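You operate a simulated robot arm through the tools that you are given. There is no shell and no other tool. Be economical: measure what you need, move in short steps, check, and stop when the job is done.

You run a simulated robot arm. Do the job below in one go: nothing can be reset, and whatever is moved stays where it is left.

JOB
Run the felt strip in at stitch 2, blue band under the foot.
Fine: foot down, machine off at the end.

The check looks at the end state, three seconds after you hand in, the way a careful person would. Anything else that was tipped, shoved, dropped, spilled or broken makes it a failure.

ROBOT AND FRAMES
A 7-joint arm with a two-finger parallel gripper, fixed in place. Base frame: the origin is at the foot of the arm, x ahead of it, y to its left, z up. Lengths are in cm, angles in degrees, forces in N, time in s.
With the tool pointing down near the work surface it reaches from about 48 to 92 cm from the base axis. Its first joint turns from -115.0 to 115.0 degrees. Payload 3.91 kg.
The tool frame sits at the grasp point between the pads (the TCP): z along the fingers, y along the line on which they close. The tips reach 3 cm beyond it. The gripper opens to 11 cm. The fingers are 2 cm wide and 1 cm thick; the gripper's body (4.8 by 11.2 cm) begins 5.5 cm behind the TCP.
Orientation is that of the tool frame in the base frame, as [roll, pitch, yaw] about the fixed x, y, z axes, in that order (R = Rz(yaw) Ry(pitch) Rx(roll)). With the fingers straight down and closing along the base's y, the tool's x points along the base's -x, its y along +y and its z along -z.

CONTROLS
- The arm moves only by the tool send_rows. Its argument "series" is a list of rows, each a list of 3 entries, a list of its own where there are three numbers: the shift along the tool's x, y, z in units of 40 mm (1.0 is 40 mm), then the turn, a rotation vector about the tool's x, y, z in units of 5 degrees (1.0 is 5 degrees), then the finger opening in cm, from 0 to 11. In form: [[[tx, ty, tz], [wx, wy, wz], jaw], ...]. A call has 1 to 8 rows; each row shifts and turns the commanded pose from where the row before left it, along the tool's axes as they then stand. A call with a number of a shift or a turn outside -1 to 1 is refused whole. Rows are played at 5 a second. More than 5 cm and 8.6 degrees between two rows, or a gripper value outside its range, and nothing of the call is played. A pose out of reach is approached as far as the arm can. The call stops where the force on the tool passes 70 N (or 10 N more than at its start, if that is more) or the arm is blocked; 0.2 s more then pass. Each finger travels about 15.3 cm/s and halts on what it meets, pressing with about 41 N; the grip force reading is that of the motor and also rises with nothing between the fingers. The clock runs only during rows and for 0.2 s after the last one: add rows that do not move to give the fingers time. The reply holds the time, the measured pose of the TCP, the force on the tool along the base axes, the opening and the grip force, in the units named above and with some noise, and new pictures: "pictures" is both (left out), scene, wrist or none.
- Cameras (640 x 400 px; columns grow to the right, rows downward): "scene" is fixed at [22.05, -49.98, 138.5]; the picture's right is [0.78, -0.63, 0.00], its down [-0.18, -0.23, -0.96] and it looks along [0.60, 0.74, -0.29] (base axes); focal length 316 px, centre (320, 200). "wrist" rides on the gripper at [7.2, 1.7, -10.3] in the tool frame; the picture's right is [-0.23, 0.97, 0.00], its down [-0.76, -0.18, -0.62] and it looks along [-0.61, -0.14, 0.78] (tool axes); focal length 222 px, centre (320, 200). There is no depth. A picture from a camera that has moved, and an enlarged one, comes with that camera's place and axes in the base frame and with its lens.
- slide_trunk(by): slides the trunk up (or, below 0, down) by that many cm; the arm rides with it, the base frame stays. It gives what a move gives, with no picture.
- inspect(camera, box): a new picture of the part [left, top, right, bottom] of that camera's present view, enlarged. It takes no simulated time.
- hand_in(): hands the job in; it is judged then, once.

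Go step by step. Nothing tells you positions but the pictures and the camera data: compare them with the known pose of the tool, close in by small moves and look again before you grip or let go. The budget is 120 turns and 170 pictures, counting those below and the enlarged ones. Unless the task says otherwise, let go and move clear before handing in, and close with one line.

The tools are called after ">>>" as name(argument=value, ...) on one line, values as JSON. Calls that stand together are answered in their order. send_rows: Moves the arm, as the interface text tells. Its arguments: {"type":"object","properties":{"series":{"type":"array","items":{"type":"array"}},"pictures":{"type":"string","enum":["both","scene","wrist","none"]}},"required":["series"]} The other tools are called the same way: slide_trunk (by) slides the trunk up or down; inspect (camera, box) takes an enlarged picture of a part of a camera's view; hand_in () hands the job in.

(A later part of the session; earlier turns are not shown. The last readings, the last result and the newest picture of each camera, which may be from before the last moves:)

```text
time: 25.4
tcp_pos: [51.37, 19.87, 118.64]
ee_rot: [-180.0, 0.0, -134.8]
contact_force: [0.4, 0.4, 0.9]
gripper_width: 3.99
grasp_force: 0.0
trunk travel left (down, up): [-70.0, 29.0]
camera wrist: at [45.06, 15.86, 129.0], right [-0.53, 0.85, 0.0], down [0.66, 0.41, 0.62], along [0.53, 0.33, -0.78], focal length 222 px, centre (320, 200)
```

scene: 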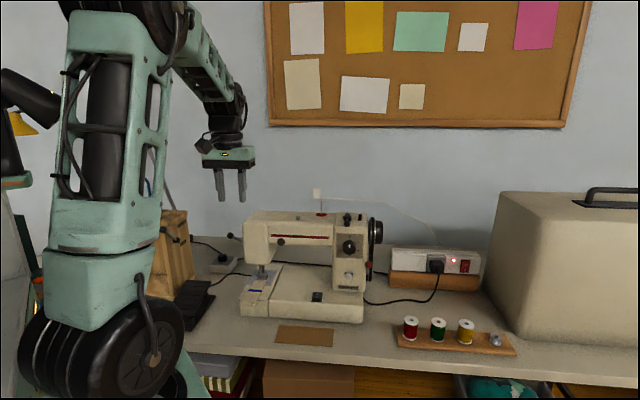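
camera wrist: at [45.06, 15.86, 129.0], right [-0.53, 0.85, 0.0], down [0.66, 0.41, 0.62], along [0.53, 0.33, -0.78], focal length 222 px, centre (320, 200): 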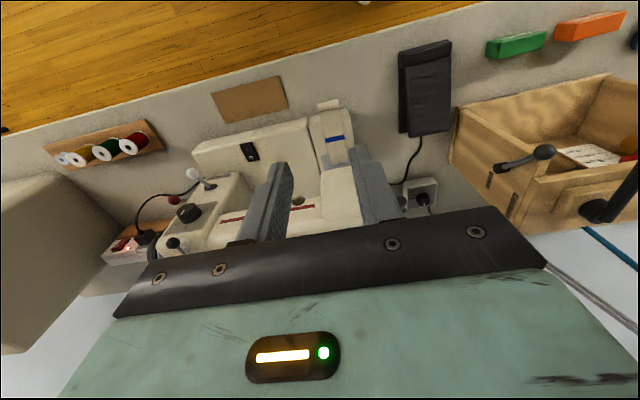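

Roll centre at about (54.8, 23.8), with the strip aligned along r≈21.9. Descending behind it.

>>> send_rows(series=[[[0, 0.08, 1], [0, 0, 0], 2], [[0, 0, 1], [0, 0, 0], 2], [[0, 0, 1], [0, 0, 0], 2], [[0, 0, 1], [0, 0, 0], 2], [[0, 0, 1], [0, 0, 0], 2], [[0, 0, 1], [0, 0, 0], 2], [[0, 0, 1], [0, 0, 0], 2], [[0, 0, 0.5], [0, 0, 0], 2]], pictures="wrist")

>>> inspect(camera="scene", box=[200, 230, 328, 310])

```text
time: 27.2
tcp_pos: [51.19, 19.91, 88.63]
ee_rot: [180.0, 0.0, -135.0]
contact_force: [-0.5, -0.2, 0.6]
gripper_width: 2.01
grasp_force: 0.0
trunk travel left (down, up): [-70.0, 29.0]
camera wrist: at [44.82, 16.06, 98.94], right [-0.53, 0.85, 0.0], down [0.66, 0.41, 0.62], along [0.53, 0.33, -0.78], focal length 222 px, centre (320, 200)
```

wrist: 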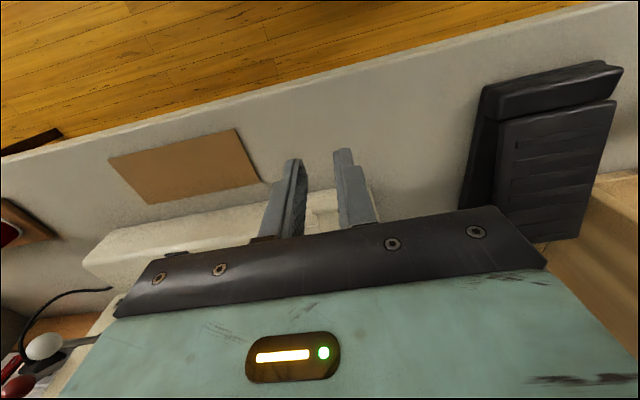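

```text
5.00 times, centred on (264, 270) of scene
camera zoom: at [22.05, -49.98, 138.5], right [0.78, -0.63, 0.0], down [-0.18, -0.23, -0.96], along [0.6, 0.74, -0.29], focal length 1581 px, centre (600, -150)
```

zoom: 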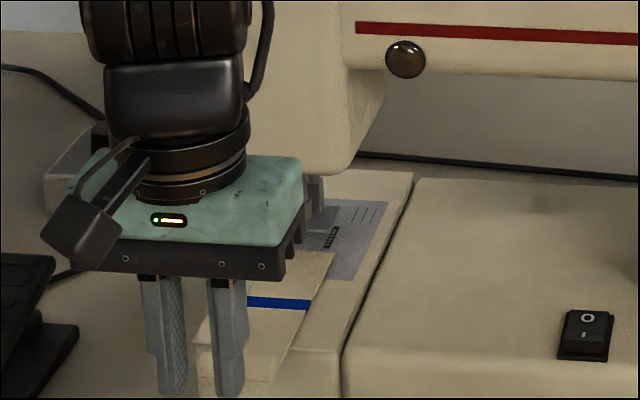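

>>> send_rows(series=[[[0, 0, 0.58], [0, 0, 0], 2], [[-0.35, 0, 0], [0, 0, 0], 2], [[-0.25, 0, 0], [0, 0, 0], 2], [[0, 0, 0], [0, 0, 0], 2]], pictures="wrist")

>>> inspect(camera="scene", box=[230, 260, 294, 310])

>>> inspect(camera="wrist", box=[240, 130, 400, 230])

```text
time: 28.2
tcp_pos: [52.98, 21.7, 86.34]
ee_rot: [-180.0, 0.0, -135.0]
contact_force: [0.6, 0.2, 0.2]
gripper_width: 2.01
grasp_force: 0.1
trunk travel left (down, up): [-70.0, 29.0]
camera wrist: at [46.55, 17.78, 96.65], right [-0.53, 0.85, 0.0], down [0.66, 0.41, 0.62], along [0.53, 0.33, -0.78], focal length 222 px, centre (320, 200)
```

wrist: 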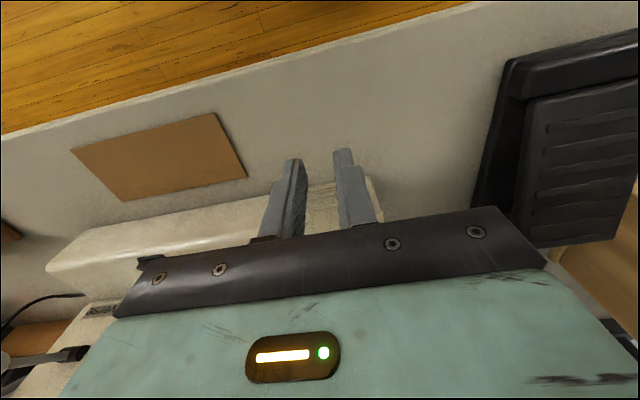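

```text
8.00 times, centred on (262, 285) of scene
camera zoom: at [22.05, -49.98, 138.5], right [0.78, -0.63, 0.0], down [-0.18, -0.23, -0.96], along [0.6, 0.74, -0.29], focal length 2530 px, centre (784, -480)
```

zoom: 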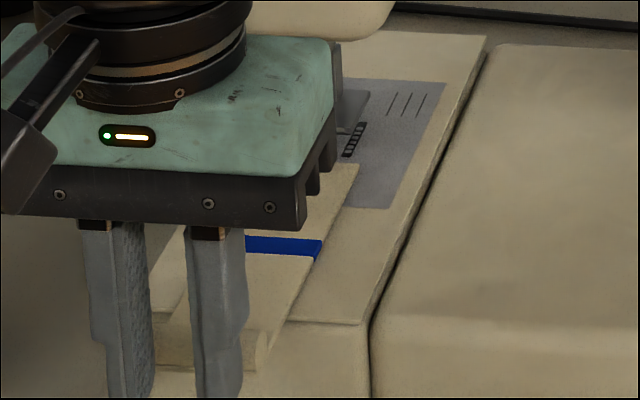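

```text
4.00 times, centred on (320, 180) of wrist
camera zoom: at [46.55, 17.78, 96.65], right [-0.53, 0.85, 0.0], down [0.66, 0.41, 0.62], along [0.53, 0.33, -0.78], focal length 888 px, centre (320, 280)
```

zoom: 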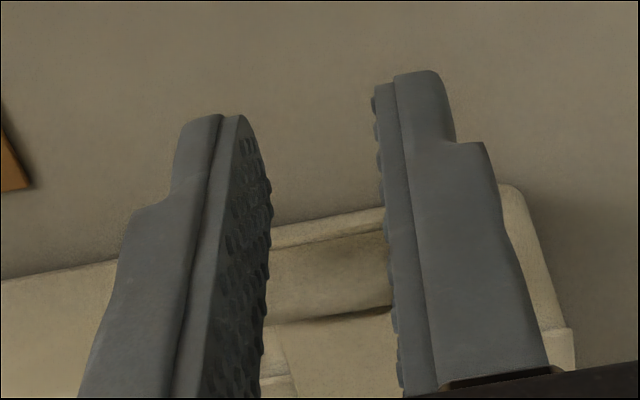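

Aligned. Pushing forward slowly along the feed direction.

>>> send_rows(series=[[[-0.12, -0.03, 0], [0, 0, 0], 2], [[-0.12, 0, 0], [0, 0, 0], 2], [[-0.12, 0, 0], [0, 0, 0], 2], [[-0.12, 0, 0], [0, 0, 0], 2], [[0, 0, 0], [0, 0, 0], 2]], pictures="none")

>>> inspect(camera="scene", box=[230, 260, 294, 310])

```text
time: 29.4
tcp_pos: [54.5, 23.02, 86.39]
ee_rot: [-179.9, 0.1, -135.1]
contact_force: [0.6, 0.2, -0.1]
gripper_width: 2.01
grasp_force: 0.0
trunk travel left (down, up): [-70.0, 29.0]
```

```text
8.00 times, centred on (262, 285) of scene
camera zoom: at [22.05, -49.98, 138.5], right [0.78, -0.63, 0.0], down [-0.18, -0.23, -0.96], along [0.6, 0.74, -0.29], focal length 2530 px, centre (784, -480)
```

zoom: 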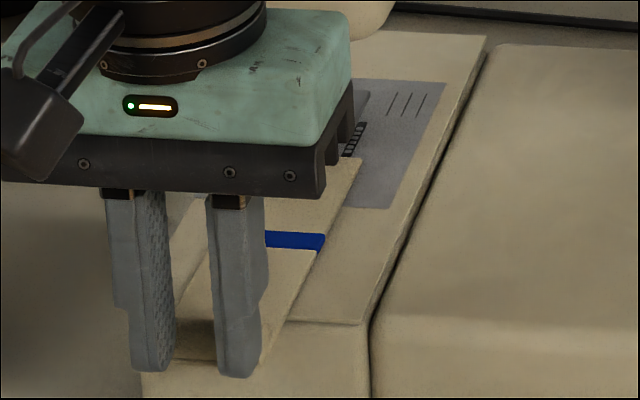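

The strip is sliding. Pushing about 2 cm more.

>>> send_rows(series=[[[-0.12, -0.04, 0], [0, 0, 0], 2], [[-0.12, 0, 0], [0, 0, 0], 2], [[-0.12, 0, 0], [0, 0, 0], 2], [[-0.12, 0, 0], [0, 0, 0], 2], [[0, 0, 0], [0, 0, 0], 2]], pictures="none")

>>> inspect(camera="scene", box=[230, 255, 294, 305])

>>> inspect(camera="wrist", box=[240, 130, 400, 230])

```text
time: 30.6
tcp_pos: [55.89, 24.28, 86.47]
ee_rot: [180.0, -0.1, -135.0]
contact_force: [0.0, 0.3, 0.3]
gripper_width: 2.0
grasp_force: 0.1
trunk travel left (down, up): [-70.0, 29.0]
```

```text
8.00 times, centred on (262, 280) of scene
camera zoom: at [22.05, -49.98, 138.5], right [0.78, -0.63, 0.0], down [-0.18, -0.23, -0.96], along [0.6, 0.74, -0.29], focal length 2530 px, centre (784, -440)
```

zoom: 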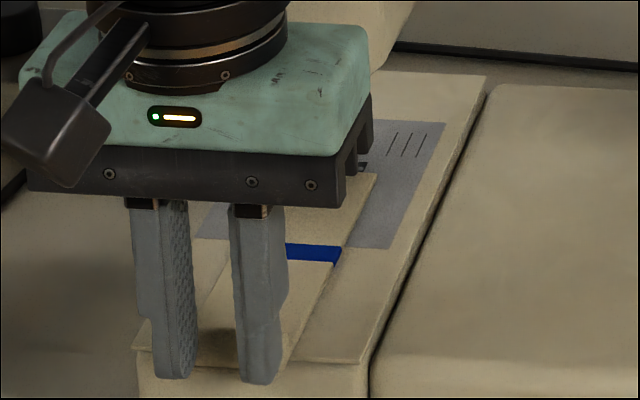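

```text
4.00 times, centred on (320, 180) of wrist
camera zoom: at [49.47, 20.34, 96.65], right [-0.53, 0.85, 0.0], down [0.66, 0.41, 0.62], along [0.53, 0.33, -0.78], focal length 888 px, centre (320, 280)
```

zoom: 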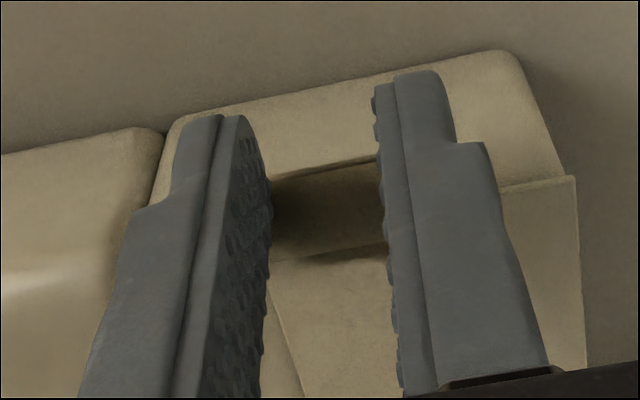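

>>> send_rows(series=[[[-0.12, 0, 0], [0, 0, 0], 2], [[-0.1, 0, 0], [0, 0, 0], 2], [[0, 0, 0], [0, 0, 0], 2], [[0.5, 0, 0], [0, 0, 0], 2], [[0.6, 0, -0.3], [0, 0, 0], 2], [[0.6, 0, -1], [0, 0, 0], 2], [[0, 0, -1], [0, 0, 0], 2], [[0, 0, -1], [0, 0, 0], 2]], pictures="none")

>>> inspect(camera="scene", box=[240, 255, 288, 285])

>>> inspect(camera="wrist", box=[240, 80, 400, 180])

```text
time: 32.4
tcp_pos: [51.58, 20.06, 99.47]
ee_rot: [-179.9, 0.0, -135.0]
contact_force: [0.5, -1.0, -0.3]
gripper_width: 2.0
grasp_force: 0.0
trunk travel left (down, up): [-70.0, 29.0]
```

```text
13.33 times, centred on (264, 270) of scene
camera zoom: at [22.05, -49.98, 138.5], right [0.78, -0.63, 0.0], down [-0.18, -0.23, -0.96], along [0.6, 0.74, -0.29], focal length 4217 px, centre (1067, -733)
```

zoom: 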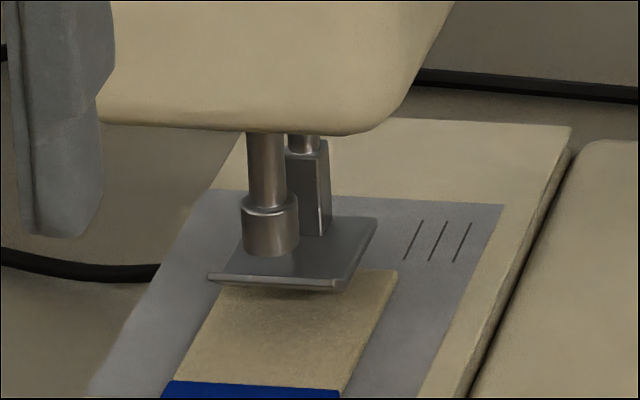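

```text
4.00 times, centred on (320, 130) of wrist
camera zoom: at [45.28, 16.11, 109.89], right [-0.53, 0.85, 0.0], down [0.66, 0.41, 0.62], along [0.53, 0.33, -0.78], focal length 888 px, centre (320, 480)
```

zoom: 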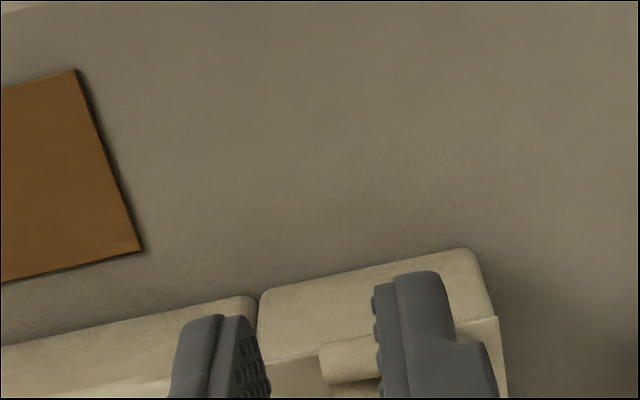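

The felt's end is now tucked under the raised foot, still square. Next comes the stitch dial: I'll back up, move in front of the pillar and pitch the tool towards horizontal.

>>> send_rows(series=[[[0.35, -0.78, -0.7], [0, 0, 0], 6], [[0.35, -0.78, -0.7], [0, 0, 0], 6], [[0.35, -0.78, -0.7], [0, 0, 0], 6], [[0.35, -0.78, -0.7], [0, 0, 0], 6], [[0.35, -0.78, -0.7], [0, 0, 0], 6], [[0, 0, 0], [0, -1, 0], 6], [[0, 0, 0], [0, -1, 0], 6], [[0, 0, 0], [0, -1, 0], 6]], pictures="none")

>>> send_rows(series=[[[0, 0, 0], [0, -1, 0], 6], [[0, 0, 0], [0, -1, 0], 6], [[0, 0, 0], [0, -1, 0], 6], [[0, 0, 0], [0, -1, 0], 6], [[0, 0, 0], [0, -1, 0], 6], [[0, 0, 0], [0, -1, 0], 6], [[0, 0, 0], [0, 0, 0], 6]])

```text
time: 34.2
tcp_pos: [57.77, 4.14, 113.52]
ee_rot: [180.0, 15.0, -135.0]
contact_force: [-0.3, -0.6, -0.2]
gripper_width: 6.0
grasp_force: 0.1
trunk travel left (down, up): [-70.0, 29.0]
```

```text
time: 35.8
tcp_pos: [57.75, 4.07, 113.6]
ee_rot: [-179.9, 44.9, -135.0]
contact_force: [0.3, -0.6, 1.4]
gripper_width: 6.01
grasp_force: 0.1
trunk travel left (down, up): [-70.0, 29.0]
camera wrist: at [47.69, -3.55, 115.72], right [-0.57, 0.8, 0.16], down [0.19, -0.06, 0.98], along [0.79, 0.59, -0.12], focal length 222 px, centre (320, 200)
```

scene: 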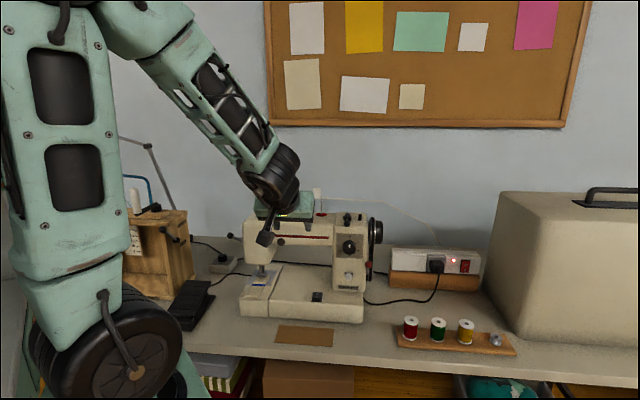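
wrist: 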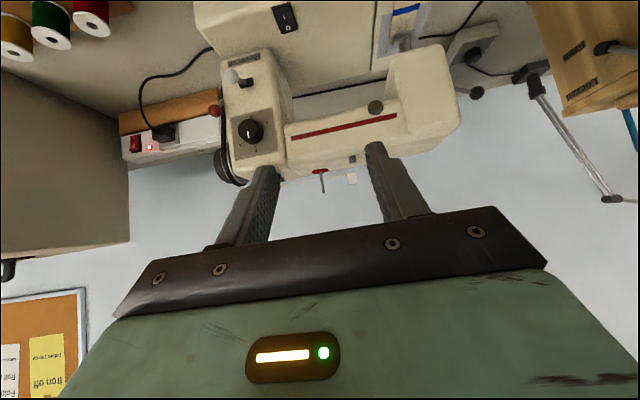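

The dial is around (81.2, 9.3, 98.7) with the knob pointing at 0. Finishing the pitch to horizontal, then lining up in front of it.

>>> send_rows(series=[[[0, 0, 0], [0, -1, 0], 6], [[0, 0, 0], [0, -1, 0], 6], [[0, 0, 0], [0, -1, 0], 6], [[0, 0, 0], [0, -1, 0], 6], [[0, 0, 0], [0, -1, 0], 6], [[0, 0, 0], [0, -1, 0], 6], [[0, 0, 0], [0, -1, 0], 6], [[0, 0, 0], [0, -1, 0], 6]], pictures="none")

>>> send_rows(series=[[[0, 0, 0], [0, -1, 0], 6], [[0.75, -0.65, 0.4], [0, 0, 0], 6], [[0.75, -0.65, 0.4], [0, 0, 0], 6], [[0.75, -0.65, 0.4], [0, 0, 0], 6], [[0.75, -0.65, 0.4], [0, 0, 0], 6], [[0.7, -0.6, 0.4], [0, 0, 0], 6], [[0, 0, 0], [0, 0, 0], 6]])

```text
time: 37.6
tcp_pos: [64.04, 4.87, 116.06]
ee_rot: [-179.4, 85.1, -134.3]
contact_force: [-0.4, -0.1, 0.2]
gripper_width: 6.0
grasp_force: 0.2
out of reach, approached as far as the arm can: row 2, 3, 4, 5, 6, 7, 8
trunk travel left (down, up): [-70.0, 29.0]
```

```text
time: 39.2
tcp_pos: [79.1, 1.6, 101.35]
ee_rot: [-65.2, 89.9, -20.1]
contact_force: [-0.8, 0.5, -0.2]
gripper_width: 5.99
grasp_force: 0.1
out of reach, approached as far as the arm can: row 1
trunk travel left (down, up): [-70.0, 29.0]
camera wrist: at [70.53, -4.55, 94.0], right [-0.69, 0.69, 0.23], down [-0.32, -0.57, 0.76], along [0.65, 0.45, 0.61], focal length 222 px, centre (320, 200)
```

scene: 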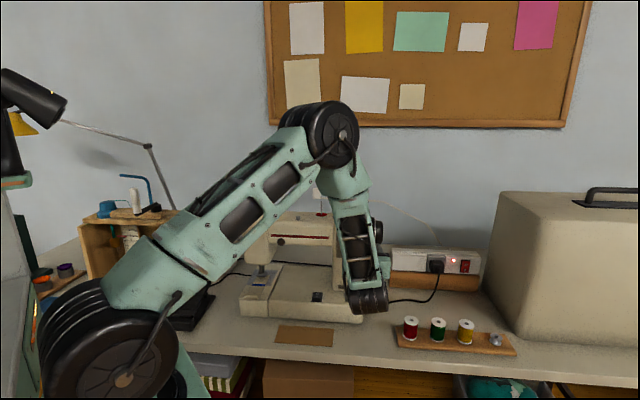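
wrist: 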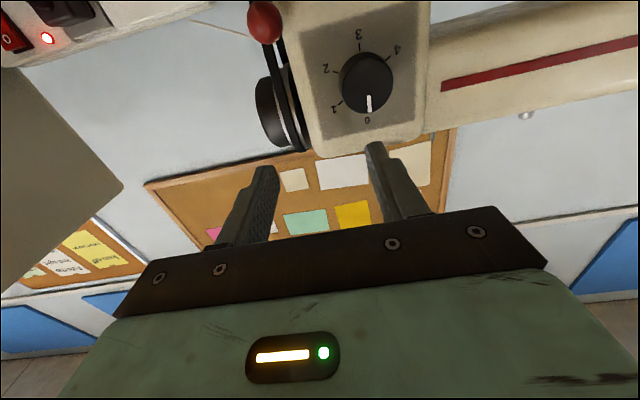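

Horizontal pose works: the knob's front is at about (81, 9.4, 98.2). Aligning laterally.

>>> send_rows(series=[[[0.39, 0.52, 0], [0, 0, 0], 6], [[0.39, 0.52, 0], [0, 0, 0], 6], [[0, 0, 0], [0, 0, 0], 6]])

```text
time: 40.0
tcp_pos: [76.05, 4.53, 98.08]
ee_rot: [134.8, 90.0, 179.8]
contact_force: [1.8, -0.4, 0.1]
gripper_width: 6.02
grasp_force: 0.0
trunk travel left (down, up): [-70.0, 29.0]
camera wrist: at [67.5, -1.59, 90.91], right [-0.69, 0.69, 0.23], down [-0.32, -0.57, 0.76], along [0.65, 0.45, 0.61], focal length 222 px, centre (320, 200)
```

scene: 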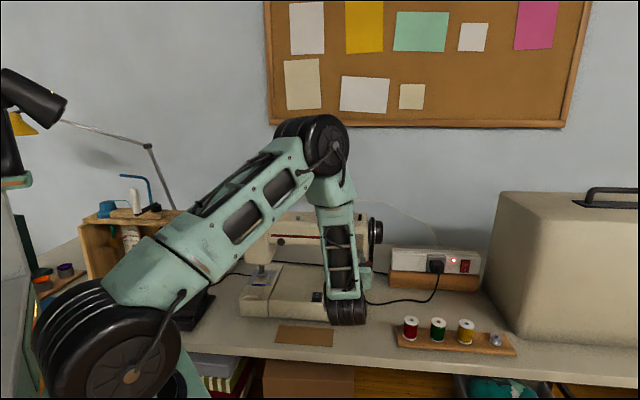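
wrist: 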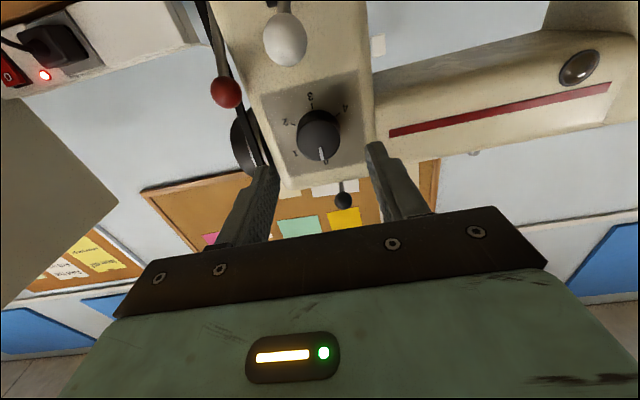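

>>> inspect(camera="wrist", box=[270, 80, 370, 180])

```text
4.00 times, centred on (320, 130) of wrist
camera zoom: at [67.5, -1.59, 90.91], right [-0.69, 0.69, 0.23], down [-0.32, -0.57, 0.76], along [0.65, 0.45, 0.61], focal length 888 px, centre (320, 480)
```

zoom: 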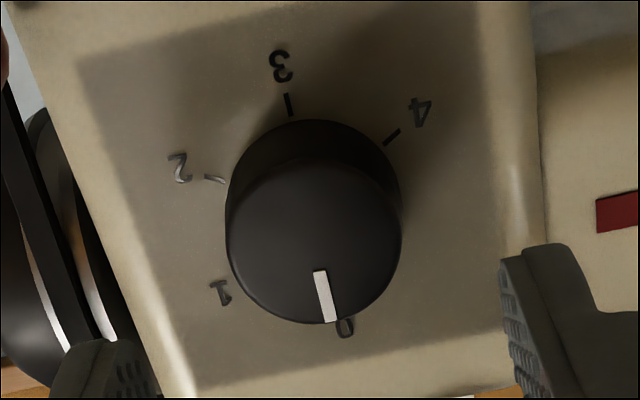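

Alignment is good (knob face at 318,142 against a predicted 320,139). Advancing to straddle the knob.

>>> send_rows(series=[[[0, 0.02, 0.5], [0, 0, 0], 6], [[0, 0, 0.4], [0, 0, 0], 6], [[0, 0, 0.3], [0, 0, 0], 6], [[0, 0, 0], [0, 0, 0], 6]], pictures="wrist")

```text
time: 41.0
tcp_pos: [79.3, 7.99, 98.31]
ee_rot: [-176.7, 90.0, -131.7]
contact_force: [0.0, 0.1, -0.2]
gripper_width: 6.01
grasp_force: 0.2
trunk travel left (down, up): [-70.0, 29.0]
camera wrist: at [70.87, 1.81, 90.9], right [-0.69, 0.69, 0.23], down [-0.31, -0.57, 0.76], along [0.65, 0.45, 0.61], focal length 222 px, centre (320, 200)
```

wrist: 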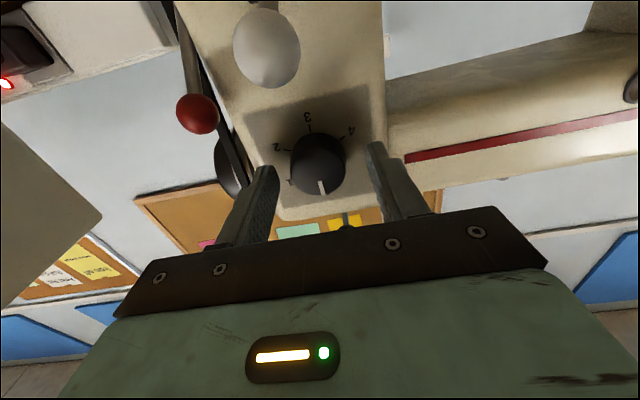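

>>> send_rows(series=[[[0, 0, 0.12], [0, 0, 0], 5], [[0, 0, 0], [0, 0, 0], 2.5], [[0, 0, 0], [0, 0, 0], 2.5], [[0, 0, 0], [0, 0, 0], 2.5]], pictures="wrist")

```text
time: 42.0
tcp_pos: [79.89, 8.21, 98.21]
ee_rot: [107.5, 90.0, 152.2]
contact_force: [6.1, -4.5, 1.4]
gripper_width: 3.7
grasp_force: 45.1
trunk travel left (down, up): [-70.0, 29.0]
camera wrist: at [71.29, 2.05, 90.92], right [-0.69, 0.69, 0.23], down [-0.32, -0.57, 0.76], along [0.65, 0.45, 0.61], focal length 222 px, centre (320, 200)
```

wrist: 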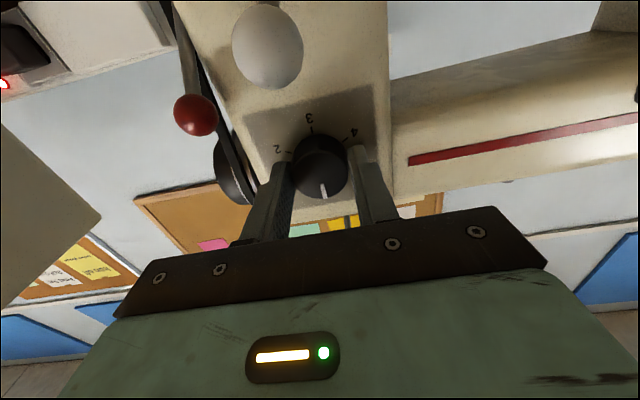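

The knob is gripped (3.7 cm). Turning clockwise, first 30°.

>>> send_rows(series=[[[0, 0, 0], [0, 0, 1], 2.5], [[0, 0, 0], [0, 0, 1], 2.5], [[0, 0, 0], [0, 0, 1], 2.5], [[0, 0, 0], [0, 0, 1], 2.5], [[0, 0, 0], [0, 0, 1], 2.5], [[0, 0, 0], [0, 0, 1], 2.5], [[0, 0, 0], [0, 0, 0], 2.5]])

```text
time: 43.6
tcp_pos: [79.82, 8.2, 98.13]
ee_rot: [89.9, 60.0, 134.9]
contact_force: [10.8, -6.7, 3.3]
gripper_width: 3.7
grasp_force: 44.8
trunk travel left (down, up): [-70.0, 29.0]
camera wrist: at [68.89, 4.45, 92.74], right [-0.52, 0.52, 0.68], down [-0.06, -0.82, 0.57], along [0.85, 0.25, 0.45], focal length 222 px, centre (320, 200)
```

scene: 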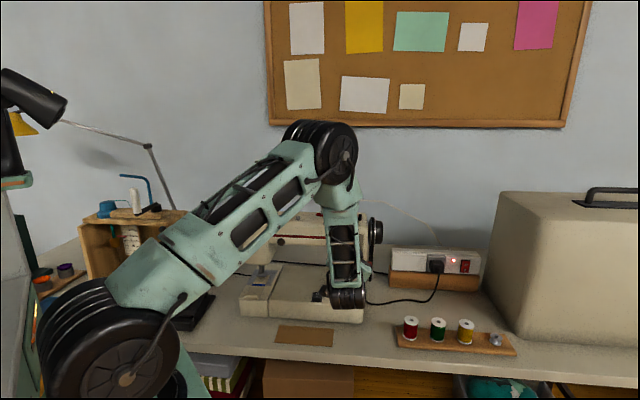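
wrist: 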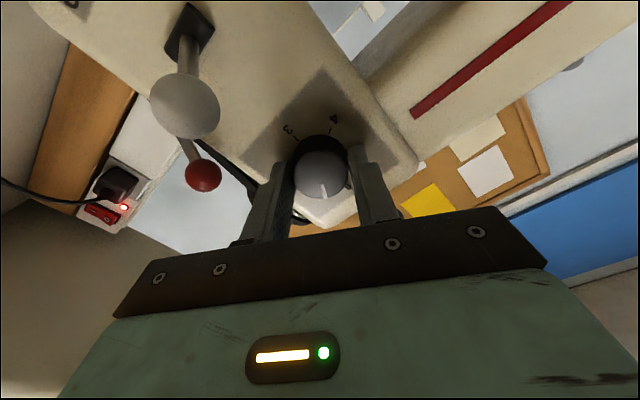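

The knob follows the tool. Continuing another 40°.

>>> send_rows(series=[[[0, 0, 0], [0, 0, 1], 2.5], [[0, 0, 0], [0, 0, 1], 2.5], [[0, 0, 0], [0, 0, 1], 2.5], [[0, 0, 0], [0, 0, 1], 2.5], [[0, 0, 0], [0, 0, 1], 2.5], [[0, 0, 0], [0, 0, 1], 2.5], [[0, 0, 0], [0, 0, 1], 2.5], [[0, 0, 0], [0, 0, 1], 2.5]])

```text
time: 45.4
tcp_pos: [79.88, 8.2, 98.17]
ee_rot: [90.0, 20.0, 135.0]
contact_force: [9.3, -8.9, 4.7]
gripper_width: 3.7
grasp_force: 44.7
trunk travel left (down, up): [-70.0, 29.0]
camera wrist: at [67.27, 6.07, 97.28], right [-0.08, 0.08, 0.99], down [0.11, -0.99, 0.09], along [0.99, 0.12, 0.07], focal length 222 px, centre (320, 200)
```

scene: 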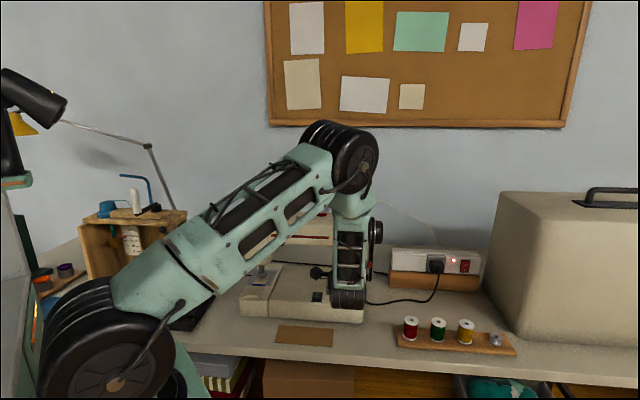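
wrist: 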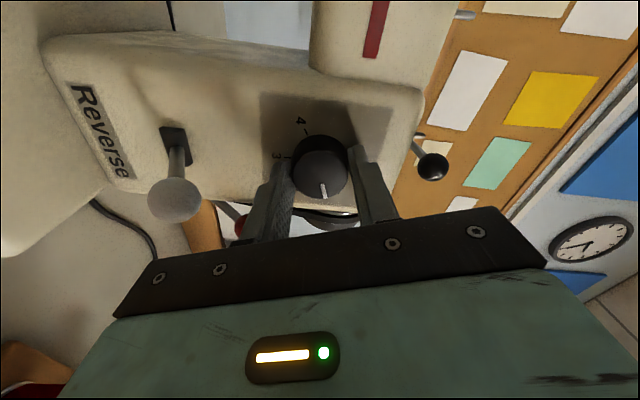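

70° done and no obstruction. 40° more, then the last 10.

>>> send_rows(series=[[[0, 0, 0], [0, 0, 1], 2.5], [[0, 0, 0], [0, 0, 1], 2.5], [[0, 0, 0], [0, 0, 1], 2.5], [[0, 0, 0], [0, 0, 1], 2.5], [[0, 0, 0], [0, 0, 1], 2.5], [[0, 0, 0], [0, 0, 1], 2.5], [[0, 0, 0], [0, 0, 1], 2.5], [[0, 0, 0], [0, 0, 1], 2.5]], pictures="none")

>>> send_rows(series=[[[0, 0, 0], [0, 0, 1], 2.5], [[0, 0, 0], [0, 0, 1], 2.5], [[0, 0, 0], [0, 0, 0], 2.5]])

```text
time: 47.2
tcp_pos: [79.86, 8.1, 98.15]
ee_rot: [89.8, -20.1, 135.1]
contact_force: [7.0, -12.0, 6.2]
gripper_width: 3.69
grasp_force: 45.5
trunk travel left (down, up): [-70.0, 29.0]
```

```text
time: 48.0
tcp_pos: [79.78, 8.17, 98.25]
ee_rot: [90.0, -30.2, 135.0]
contact_force: [7.3, -13.4, 7.1]
gripper_width: 3.71
grasp_force: 44.9
trunk travel left (down, up): [-70.0, 29.0]
camera wrist: at [68.65, 4.69, 103.26], right [0.48, -0.48, 0.73], down [-0.04, -0.84, -0.54], along [0.87, 0.23, -0.43], focal length 222 px, centre (320, 200)
```

scene: 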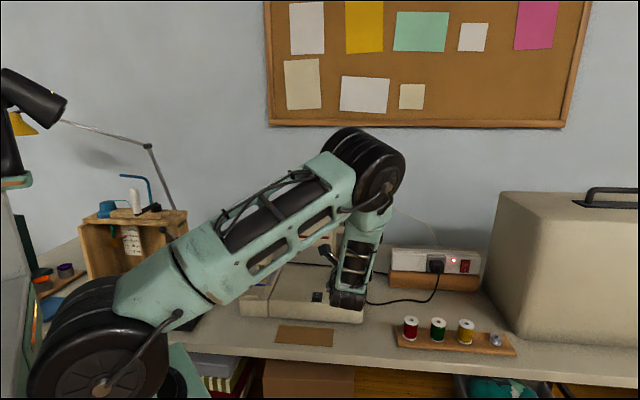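
wrist: 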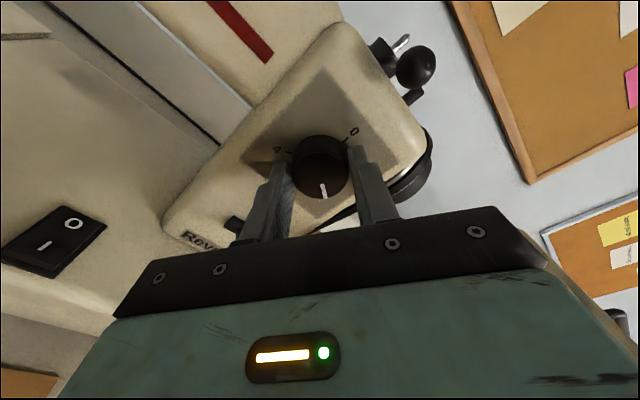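

Turned 120°. Releasing and backing off to check the pointer.

>>> send_rows(series=[[[0, 0, 0], [0, 0, 0], 5], [[0, 0, 0], [0, 0, 0], 5], [[0, 0, -0.6], [0, 0, 0], 5], [[0, 0, -1], [0, 0, 0], 5], [[0, 0, 0], [0, 0, 0], 5]])

>>> inspect(camera="wrist", box=[260, 70, 380, 190])

```text
time: 49.2
tcp_pos: [75.2, 3.75, 98.22]
ee_rot: [90.0, -30.0, 135.0]
contact_force: [0.7, -0.4, -1.1]
gripper_width: 5.0
grasp_force: 0.0
trunk travel left (down, up): [-70.0, 29.0]
camera wrist: at [64.04, 0.24, 103.32], right [0.48, -0.48, 0.73], down [-0.04, -0.84, -0.53], along [0.87, 0.23, -0.43], focal length 222 px, centre (320, 200)
```

scene: 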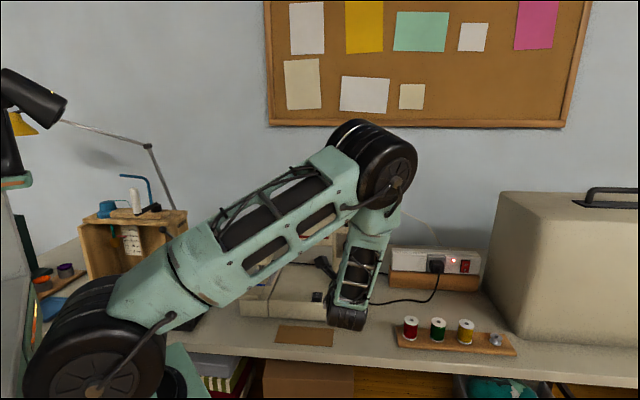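
wrist: 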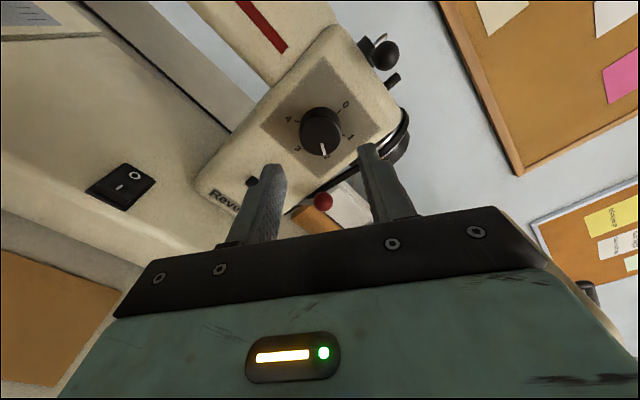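

```text
3.33 times, centred on (320, 130) of wrist
camera zoom: at [64.04, 0.24, 103.32], right [0.48, -0.48, 0.73], down [-0.04, -0.84, -0.53], along [0.87, 0.23, -0.43], focal length 740 px, centre (320, 433)
```

zoom: 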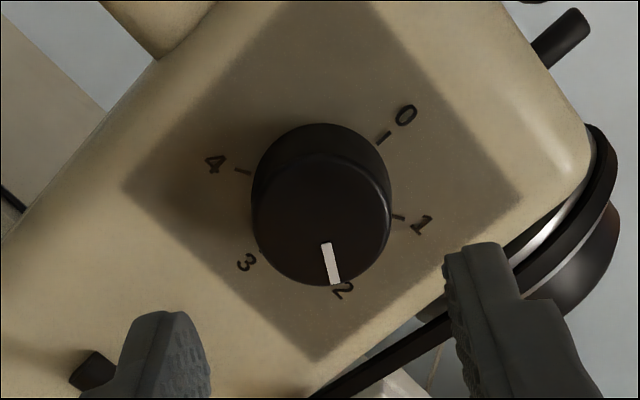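

The pointer is exactly on 2. Now back off, rise, and reorient to fingers-down for the presser lever.

>>> send_rows(series=[[[0, 0, -1], [0, 0, 0], 5], [[0, 0, -1], [0, 0, 0], 5], [[0.5, 0.86, -0.3], [0, 0, 0], 5], [[0.5, 0.86, -0.3], [0, 0, 0], 5], [[0.5, 0.86, 0], [0, 0, 0], 5], [[0.5, 0.86, 0], [0, 0, 0], 5], [[0.5, 0.86, 0], [0, 0, -1], 5], [[0, 0, 0], [0, 0, -1], 5]], pictures="none")

>>> send_rows(series=[[[0, 0, 0], [0, 0, -1], 5], [[0, 0, 0], [0, 0, -1], 5], [[0, 0, 0], [0, 0, -1], 5], [[0, 0, 0], [0, 0, -1], 5], [[0, 0, 0], [1, 0, 0], 5], [[0, 0, 0], [1, 0, 0], 5], [[0, 0, 0], [1, 0, 0], 5], [[0, 0, 0], [1, 0, 0], 5]], pictures="scene")

```text
time: 51.0
tcp_pos: [67.83, -3.57, 118.13]
ee_rot: [90.0, -19.8, 135.0]
contact_force: [0.0, 1.1, -0.4]
gripper_width: 4.99
grasp_force: 0.1
trunk travel left (down, up): [-70.0, 29.0]
```

```text
time: 52.8
tcp_pos: [67.84, -3.53, 118.02]
ee_rot: [110.1, 0.0, 135.0]
contact_force: [0.4, -0.4, -0.3]
gripper_width: 5.03
grasp_force: 0.1
trunk travel left (down, up): [-70.0, 29.0]
```

scene: 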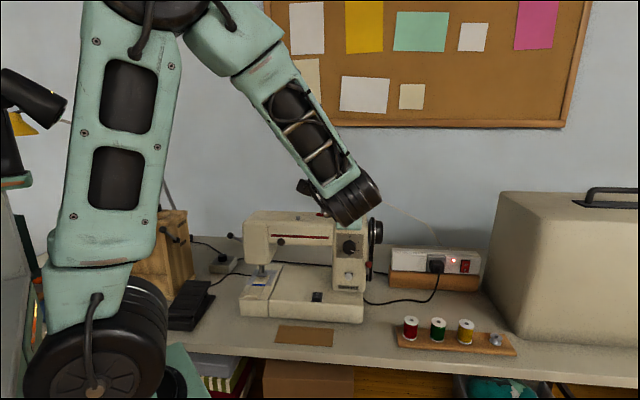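

>>> send_rows(series=[[[0, 0, 0], [1, 0, 0], 5], [[0, 0, 0], [1, 0, 0], 5], [[0, 0, 0], [1, 0, 0], 5], [[0, 0, 0], [1, 0, 0], 5], [[0, 0, 0], [1, 0, 0], 5], [[0, 0, 0], [1, 0, 0], 5], [[0, 0, 0], [1, 0, 0], 5], [[0, 0, 0], [1, 0, 0], 5]], pictures="none")

>>> send_rows(series=[[[0, 0, 0], [1, 0, 0], 5], [[0, 0, 0], [1, 0, 0], 5], [[0, 0, 0], [1, 0, 0], 5], [[0, 0, 0], [1, 0, 0], 5], [[0, 0, 0], [1, 0, 0], 5], [[0, 0, 0], [1, 0, 0], 5], [[0, 0, 0], [0, 0, 0], 5]], pictures="none")

```text
time: 54.6
tcp_pos: [67.91, -3.71, 118.03]
ee_rot: [150.1, 0.1, 135.0]
contact_force: [-0.4, 0.5, -0.1]
gripper_width: 5.01
grasp_force: 0.1
trunk travel left (down, up): [-70.0, 29.0]
```

```text
time: 56.2
tcp_pos: [67.98, -3.59, 118.0]
ee_rot: [-179.9, 0.0, 135.0]
contact_force: [0.7, -0.2, -0.1]
gripper_width: 4.99
grasp_force: 0.0
trunk travel left (down, up): [-70.0, 29.0]
```

>>> send_rows(series=[[[1, 0, 0], [0, 0, 0], 5], [[1, 0, 0], [0, 0, 0], 5], [[1, 0, 0], [0, 0, 0], 5], [[1, 0, 0], [0, 0, 0], 5], [[1, 0, 0], [0, 0, 0], 5], [[1, 0, 0], [0, 0, 0], 5], [[1, 0, 0], [0, 0, 0], 5], [[1, 0, 0], [0, 0, 0], 5]], pictures="none")

>>> send_rows(series=[[[1, 0, 0], [0, 0, 0], 5], [[0.85, 0.4, 0], [0, 0, 0], 5], [[0, 1, 0], [0, 0, 0], 5], [[0, 1, 0], [0, 0, 0], 5], [[0, 1, 0], [0, 0, 0], 5], [[0, 1, 0], [0, 0, 0], 5], [[0, 1, 0.7], [0, 0, 0], 5], [[0, 1, 0.7], [0, 0, 0], 5]])

```text
time: 58.0
tcp_pos: [45.31, 18.93, 118.27]
ee_rot: [-180.0, 0.0, 134.9]
contact_force: [-0.2, 0.0, -0.1]
gripper_width: 5.01
grasp_force: 0.1
trunk travel left (down, up): [-70.0, 29.0]
```

```text
time: 59.8
tcp_pos: [58.14, 42.26, 112.46]
ee_rot: [179.9, 0.0, 135.0]
contact_force: [-0.3, -0.6, 0.5]
gripper_width: 5.04
grasp_force: 0.1
trunk travel left (down, up): [-70.0, 29.0]
camera wrist: at [54.13, 48.54, 122.83], right [0.85, 0.53, 0.0], down [0.41, -0.66, 0.62], along [0.33, -0.53, -0.78], focal length 222 px, centre (320, 200)
```

scene: 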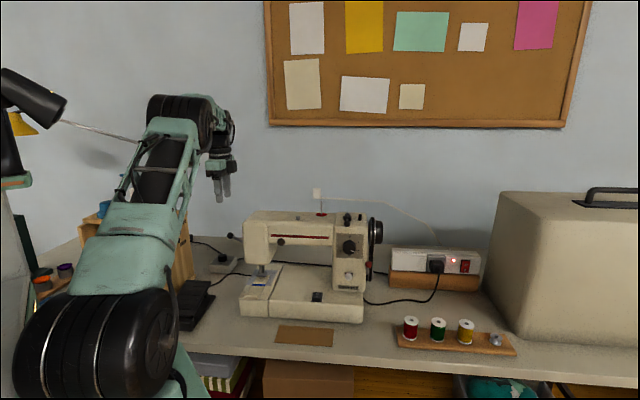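
wrist: 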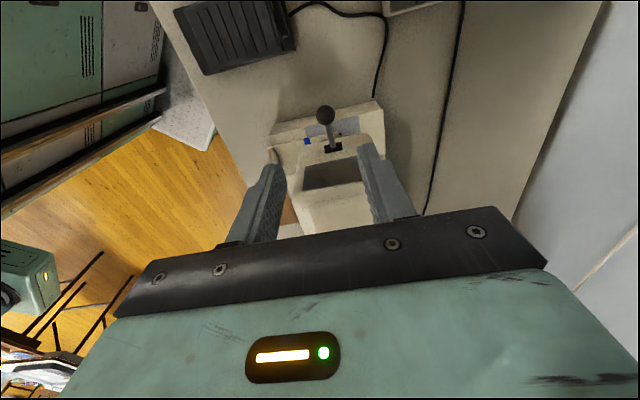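

Ball at about (58.9, 42.0, 97.5). I'll descend onto it and look before gripping.

>>> send_rows(series=[[[-0.15, 0.09, 0.9], [0, 0, 0], 5], [[0, 0, 1], [0, 0, 0], 5], [[0, 0, 1], [0, 0, 0], 5], [[0, 0, 0.8], [0, 0, 0], 5], [[0, 0, 0], [0, 0, 0], 5]], pictures="wrist")

```text
time: 61.0
tcp_pos: [58.83, 42.15, 97.7]
ee_rot: [179.9, -0.1, 135.0]
contact_force: [0.9, 0.1, -0.2]
gripper_width: 5.0
grasp_force: 0.1
trunk travel left (down, up): [-70.0, 29.0]
camera wrist: at [54.83, 48.45, 107.94], right [0.85, 0.53, 0.0], down [0.41, -0.66, 0.62], along [0.33, -0.53, -0.78], focal length 222 px, centre (320, 200)
```

wrist: 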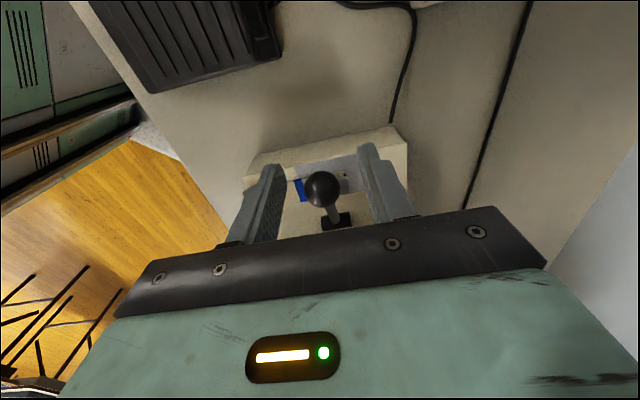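

>>> send_rows(series=[[[0, 0, 0], [0, 0, 0], 1.5], [[0, 0, 0], [0, 0, 0], 1.5], [[0.07, 0, 0.22], [0, 0, 0], 1.5], [[0.05, 0, 0.25], [0, 0, 0], 1.5], [[0.01, 0, 0.25], [0, 0, 0], 1.5], [[-0.03, 0, 0.25], [0, 0, 0], 1.5], [[0, 0, 0], [0, 0, 0], 1.5]], pictures="wrist")

>>> inspect(camera="scene", box=[240, 255, 288, 285])

```text
time: 62.6
tcp_pos: [58.44, 42.71, 93.7]
ee_rot: [179.9, -0.1, 135.1]
contact_force: [4.1, 18.6, 16.8]
gripper_width: 2.07
grasp_force: 45.1
trunk travel left (down, up): [-70.0, 29.0]
camera wrist: at [54.43, 48.9, 104.11], right [0.85, 0.53, 0.0], down [0.41, -0.66, 0.62], along [0.33, -0.53, -0.78], focal length 222 px, centre (320, 200)
```

wrist: 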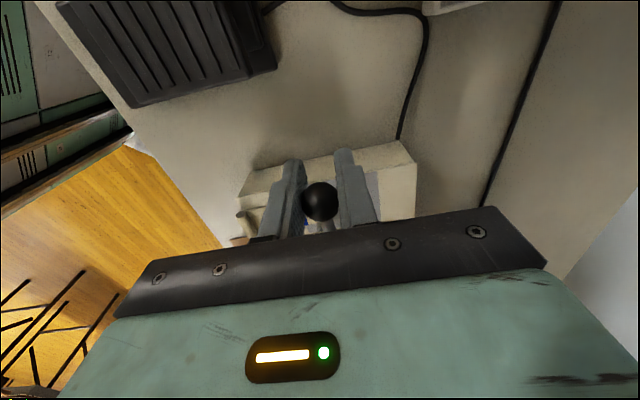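

```text
13.33 times, centred on (264, 270) of scene
camera zoom: at [22.05, -49.98, 138.5], right [0.78, -0.63, 0.0], down [-0.18, -0.23, -0.96], along [0.6, 0.74, -0.29], focal length 4217 px, centre (1067, -733)
```

zoom: 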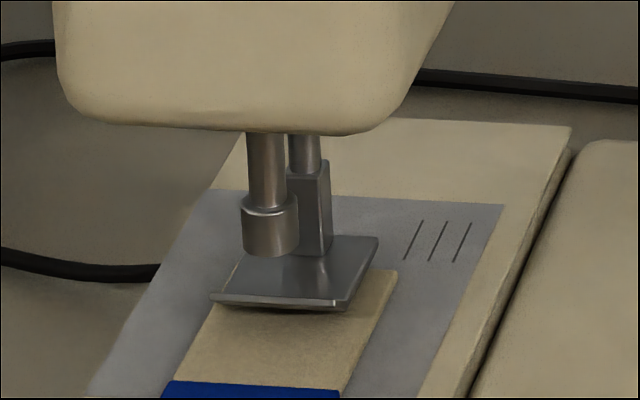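

The foot has come down onto the felt. Taking the lever on to its original low position.

>>> send_rows(series=[[[-0.07, 0, 0.2], [0, 0, 0], 1.5], [[-0.1, 0, 0.2], [0, 0, 0], 1.5], [[-0.12, 0, 0.15], [0, 0, 0], 1.5], [[0, 0, 0], [0, 0, 0], 1.5]], pictures="wrist")

>>> inspect(camera="scene", box=[240, 255, 288, 285])

```text
time: 63.6
tcp_pos: [59.13, 41.95, 91.65]
ee_rot: [-179.9, -0.2, 135.0]
contact_force: [-7.1, 34.7, 4.3]
gripper_width: 2.05
grasp_force: 44.9
trunk travel left (down, up): [-70.0, 29.0]
camera wrist: at [55.15, 48.22, 101.8], right [0.85, 0.53, 0.0], down [0.42, -0.66, 0.62], along [0.33, -0.53, -0.78], focal length 222 px, centre (320, 200)
```

wrist: 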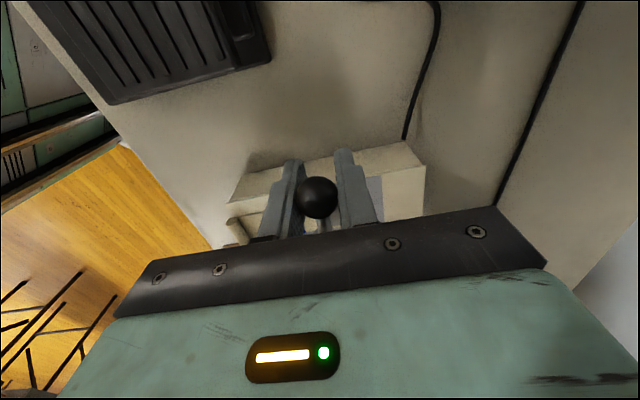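

```text
13.33 times, centred on (264, 270) of scene
camera zoom: at [22.05, -49.98, 138.5], right [0.78, -0.63, 0.0], down [-0.18, -0.23, -0.96], along [0.6, 0.74, -0.29], focal length 4217 px, centre (1067, -733)
```

zoom: 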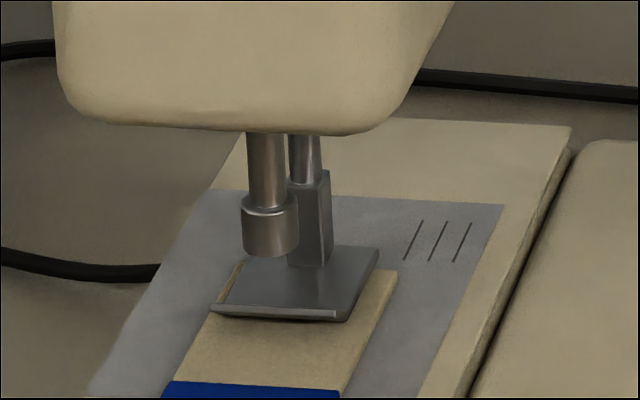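

The foot rests on the felt. One more small push for the lever's end position, then release.

>>> send_rows(series=[[[-0.05, -0.03, 0.15], [0, 0, 0], 1.5], [[-0.05, -0.03, 0.1], [0, 0, 0], 1.5], [[0, 0, 0], [0, 0, 0], 1.5], [[0, 0, 0], [0, 0, 0], 5], [[0, 0, 0], [0, 0, 0], 5]], pictures="wrist")

>>> inspect(camera="scene", box=[240, 255, 288, 285])

```text
time: 64.8
tcp_pos: [59.41, 41.02, 90.55]
ee_rot: [-179.9, 0.2, 134.8]
contact_force: [0.4, 0.5, 0.4]
gripper_width: 5.03
grasp_force: 0.1
trunk travel left (down, up): [-70.0, 29.0]
camera wrist: at [55.52, 47.41, 100.79], right [0.85, 0.53, 0.0], down [0.41, -0.66, 0.62], along [0.33, -0.53, -0.78], focal length 222 px, centre (320, 200)
```

wrist: 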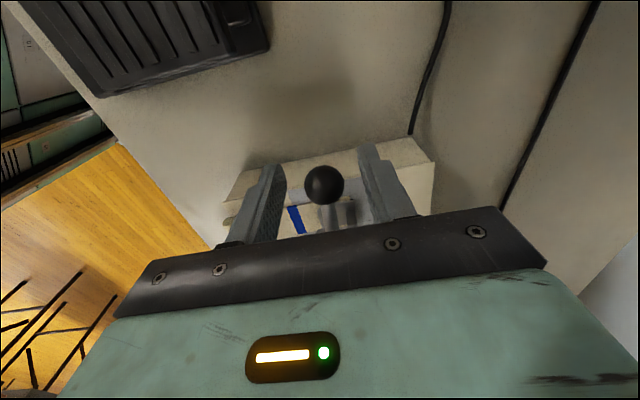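

```text
13.33 times, centred on (264, 270) of scene
camera zoom: at [22.05, -49.98, 138.5], right [0.78, -0.63, 0.0], down [-0.18, -0.23, -0.96], along [0.6, 0.74, -0.29], focal length 4217 px, centre (1067, -733)
```

zoom: 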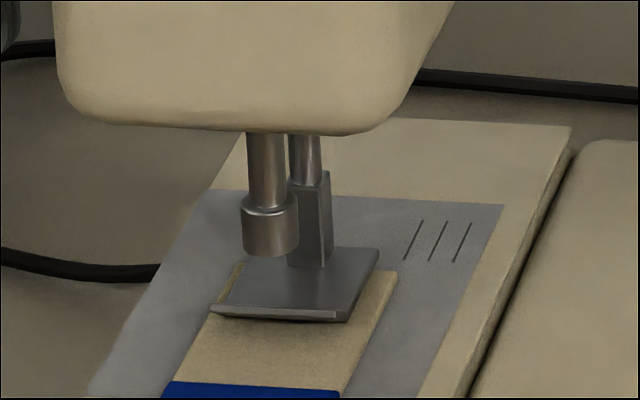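

Foot is down on the felt and the lever is at its original low position. Now up and around to the rocker switch, turning the tool back to yaw −135.

>>> send_rows(series=[[[0, 0, -1], [0, 0, 0], 5], [[0, 0, -1], [0, 0, 0], 5], [[0, 0, -1], [0, 0, 0], 5], [[0, 0, -1], [0, 0, 0], 5], [[0, 0, -1], [0, 0, 0], 5], [[0, 0, -1], [0, 0, 0], 5], [[0, 0, -1], [0, 0, 0], 5], [[0, -1, 0], [0, 0, 0], 5]], pictures="none")

>>> send_rows(series=[[[0, -1, 0], [0, 0, 0], 2], [[0, -1, 0], [0, 0, 0], 2], [[0, -1, 0], [0, 0, 0], 1], [[-1, -0.5, 0], [0, 0, 0], 0], [[-1, 0, 0], [0, 0, 0], 0], [[-1, 0, 0], [0, 0, 0], 0], [[-1, 0, 0], [0, 0, -1], 0], [[0, 0, 0], [0, 0, -1], 0]], pictures="none")

>>> send_rows(series=[[[0, 0, 0], [0, 0, -1], 0], [[0, 0, 0], [0, 0, -1], 0], [[0, 0, 0], [0, 0, -1], 0], [[0, 0, 0], [0, 0, -1], 0], [[0, 0, 0], [0, 0, -1], 0], [[0, 0, 0], [0, 0, -1], 0], [[0, 0, 0], [0, 0, -1], 0], [[0, 0, 0], [0, 0, -1], 0]], pictures="none")

>>> send_rows(series=[[[0, 0, 0], [0, 0, -1], 0], [[0, 0, 0], [0, 0, -1], 0], [[0, 0, 0], [0, 0, -1], 0], [[0, 0, 0], [0, 0, -1], 0], [[0, 0, 0], [0, 0, -1], 0], [[0, 0, 0], [0, 0, -1], 0], [[0, 0, 0], [0, 0, -1], 0], [[0, 0, 0], [0, 0, -1], 0]], pictures="none")

```text
time: 66.6
tcp_pos: [56.7, 38.48, 118.55]
ee_rot: [-179.8, 0.0, 135.0]
contact_force: [0.4, 0.7, -1.1]
gripper_width: 5.01
grasp_force: 0.1
trunk travel left (down, up): [-70.0, 29.0]
```

```text
time: 68.4
tcp_pos: [58.06, 17.18, 118.52]
ee_rot: [-180.0, 0.0, 145.1]
contact_force: [-0.5, 0.4, -0.1]
gripper_width: 0.02
grasp_force: 37.6
trunk travel left (down, up): [-70.0, 29.0]
```

```text
time: 70.2
tcp_pos: [58.09, 17.29, 118.56]
ee_rot: [-180.0, 0.0, -174.9]
contact_force: [1.1, -0.2, -0.3]
gripper_width: 0.0
grasp_force: 36.8
trunk travel left (down, up): [-70.0, 29.0]
```

```text
time: 72.0
tcp_pos: [58.09, 17.12, 118.62]
ee_rot: [180.0, 0.0, -134.9]
contact_force: [-0.6, 0.0, -0.4]
gripper_width: 0.0
grasp_force: 37.8
trunk travel left (down, up): [-70.0, 29.0]
```

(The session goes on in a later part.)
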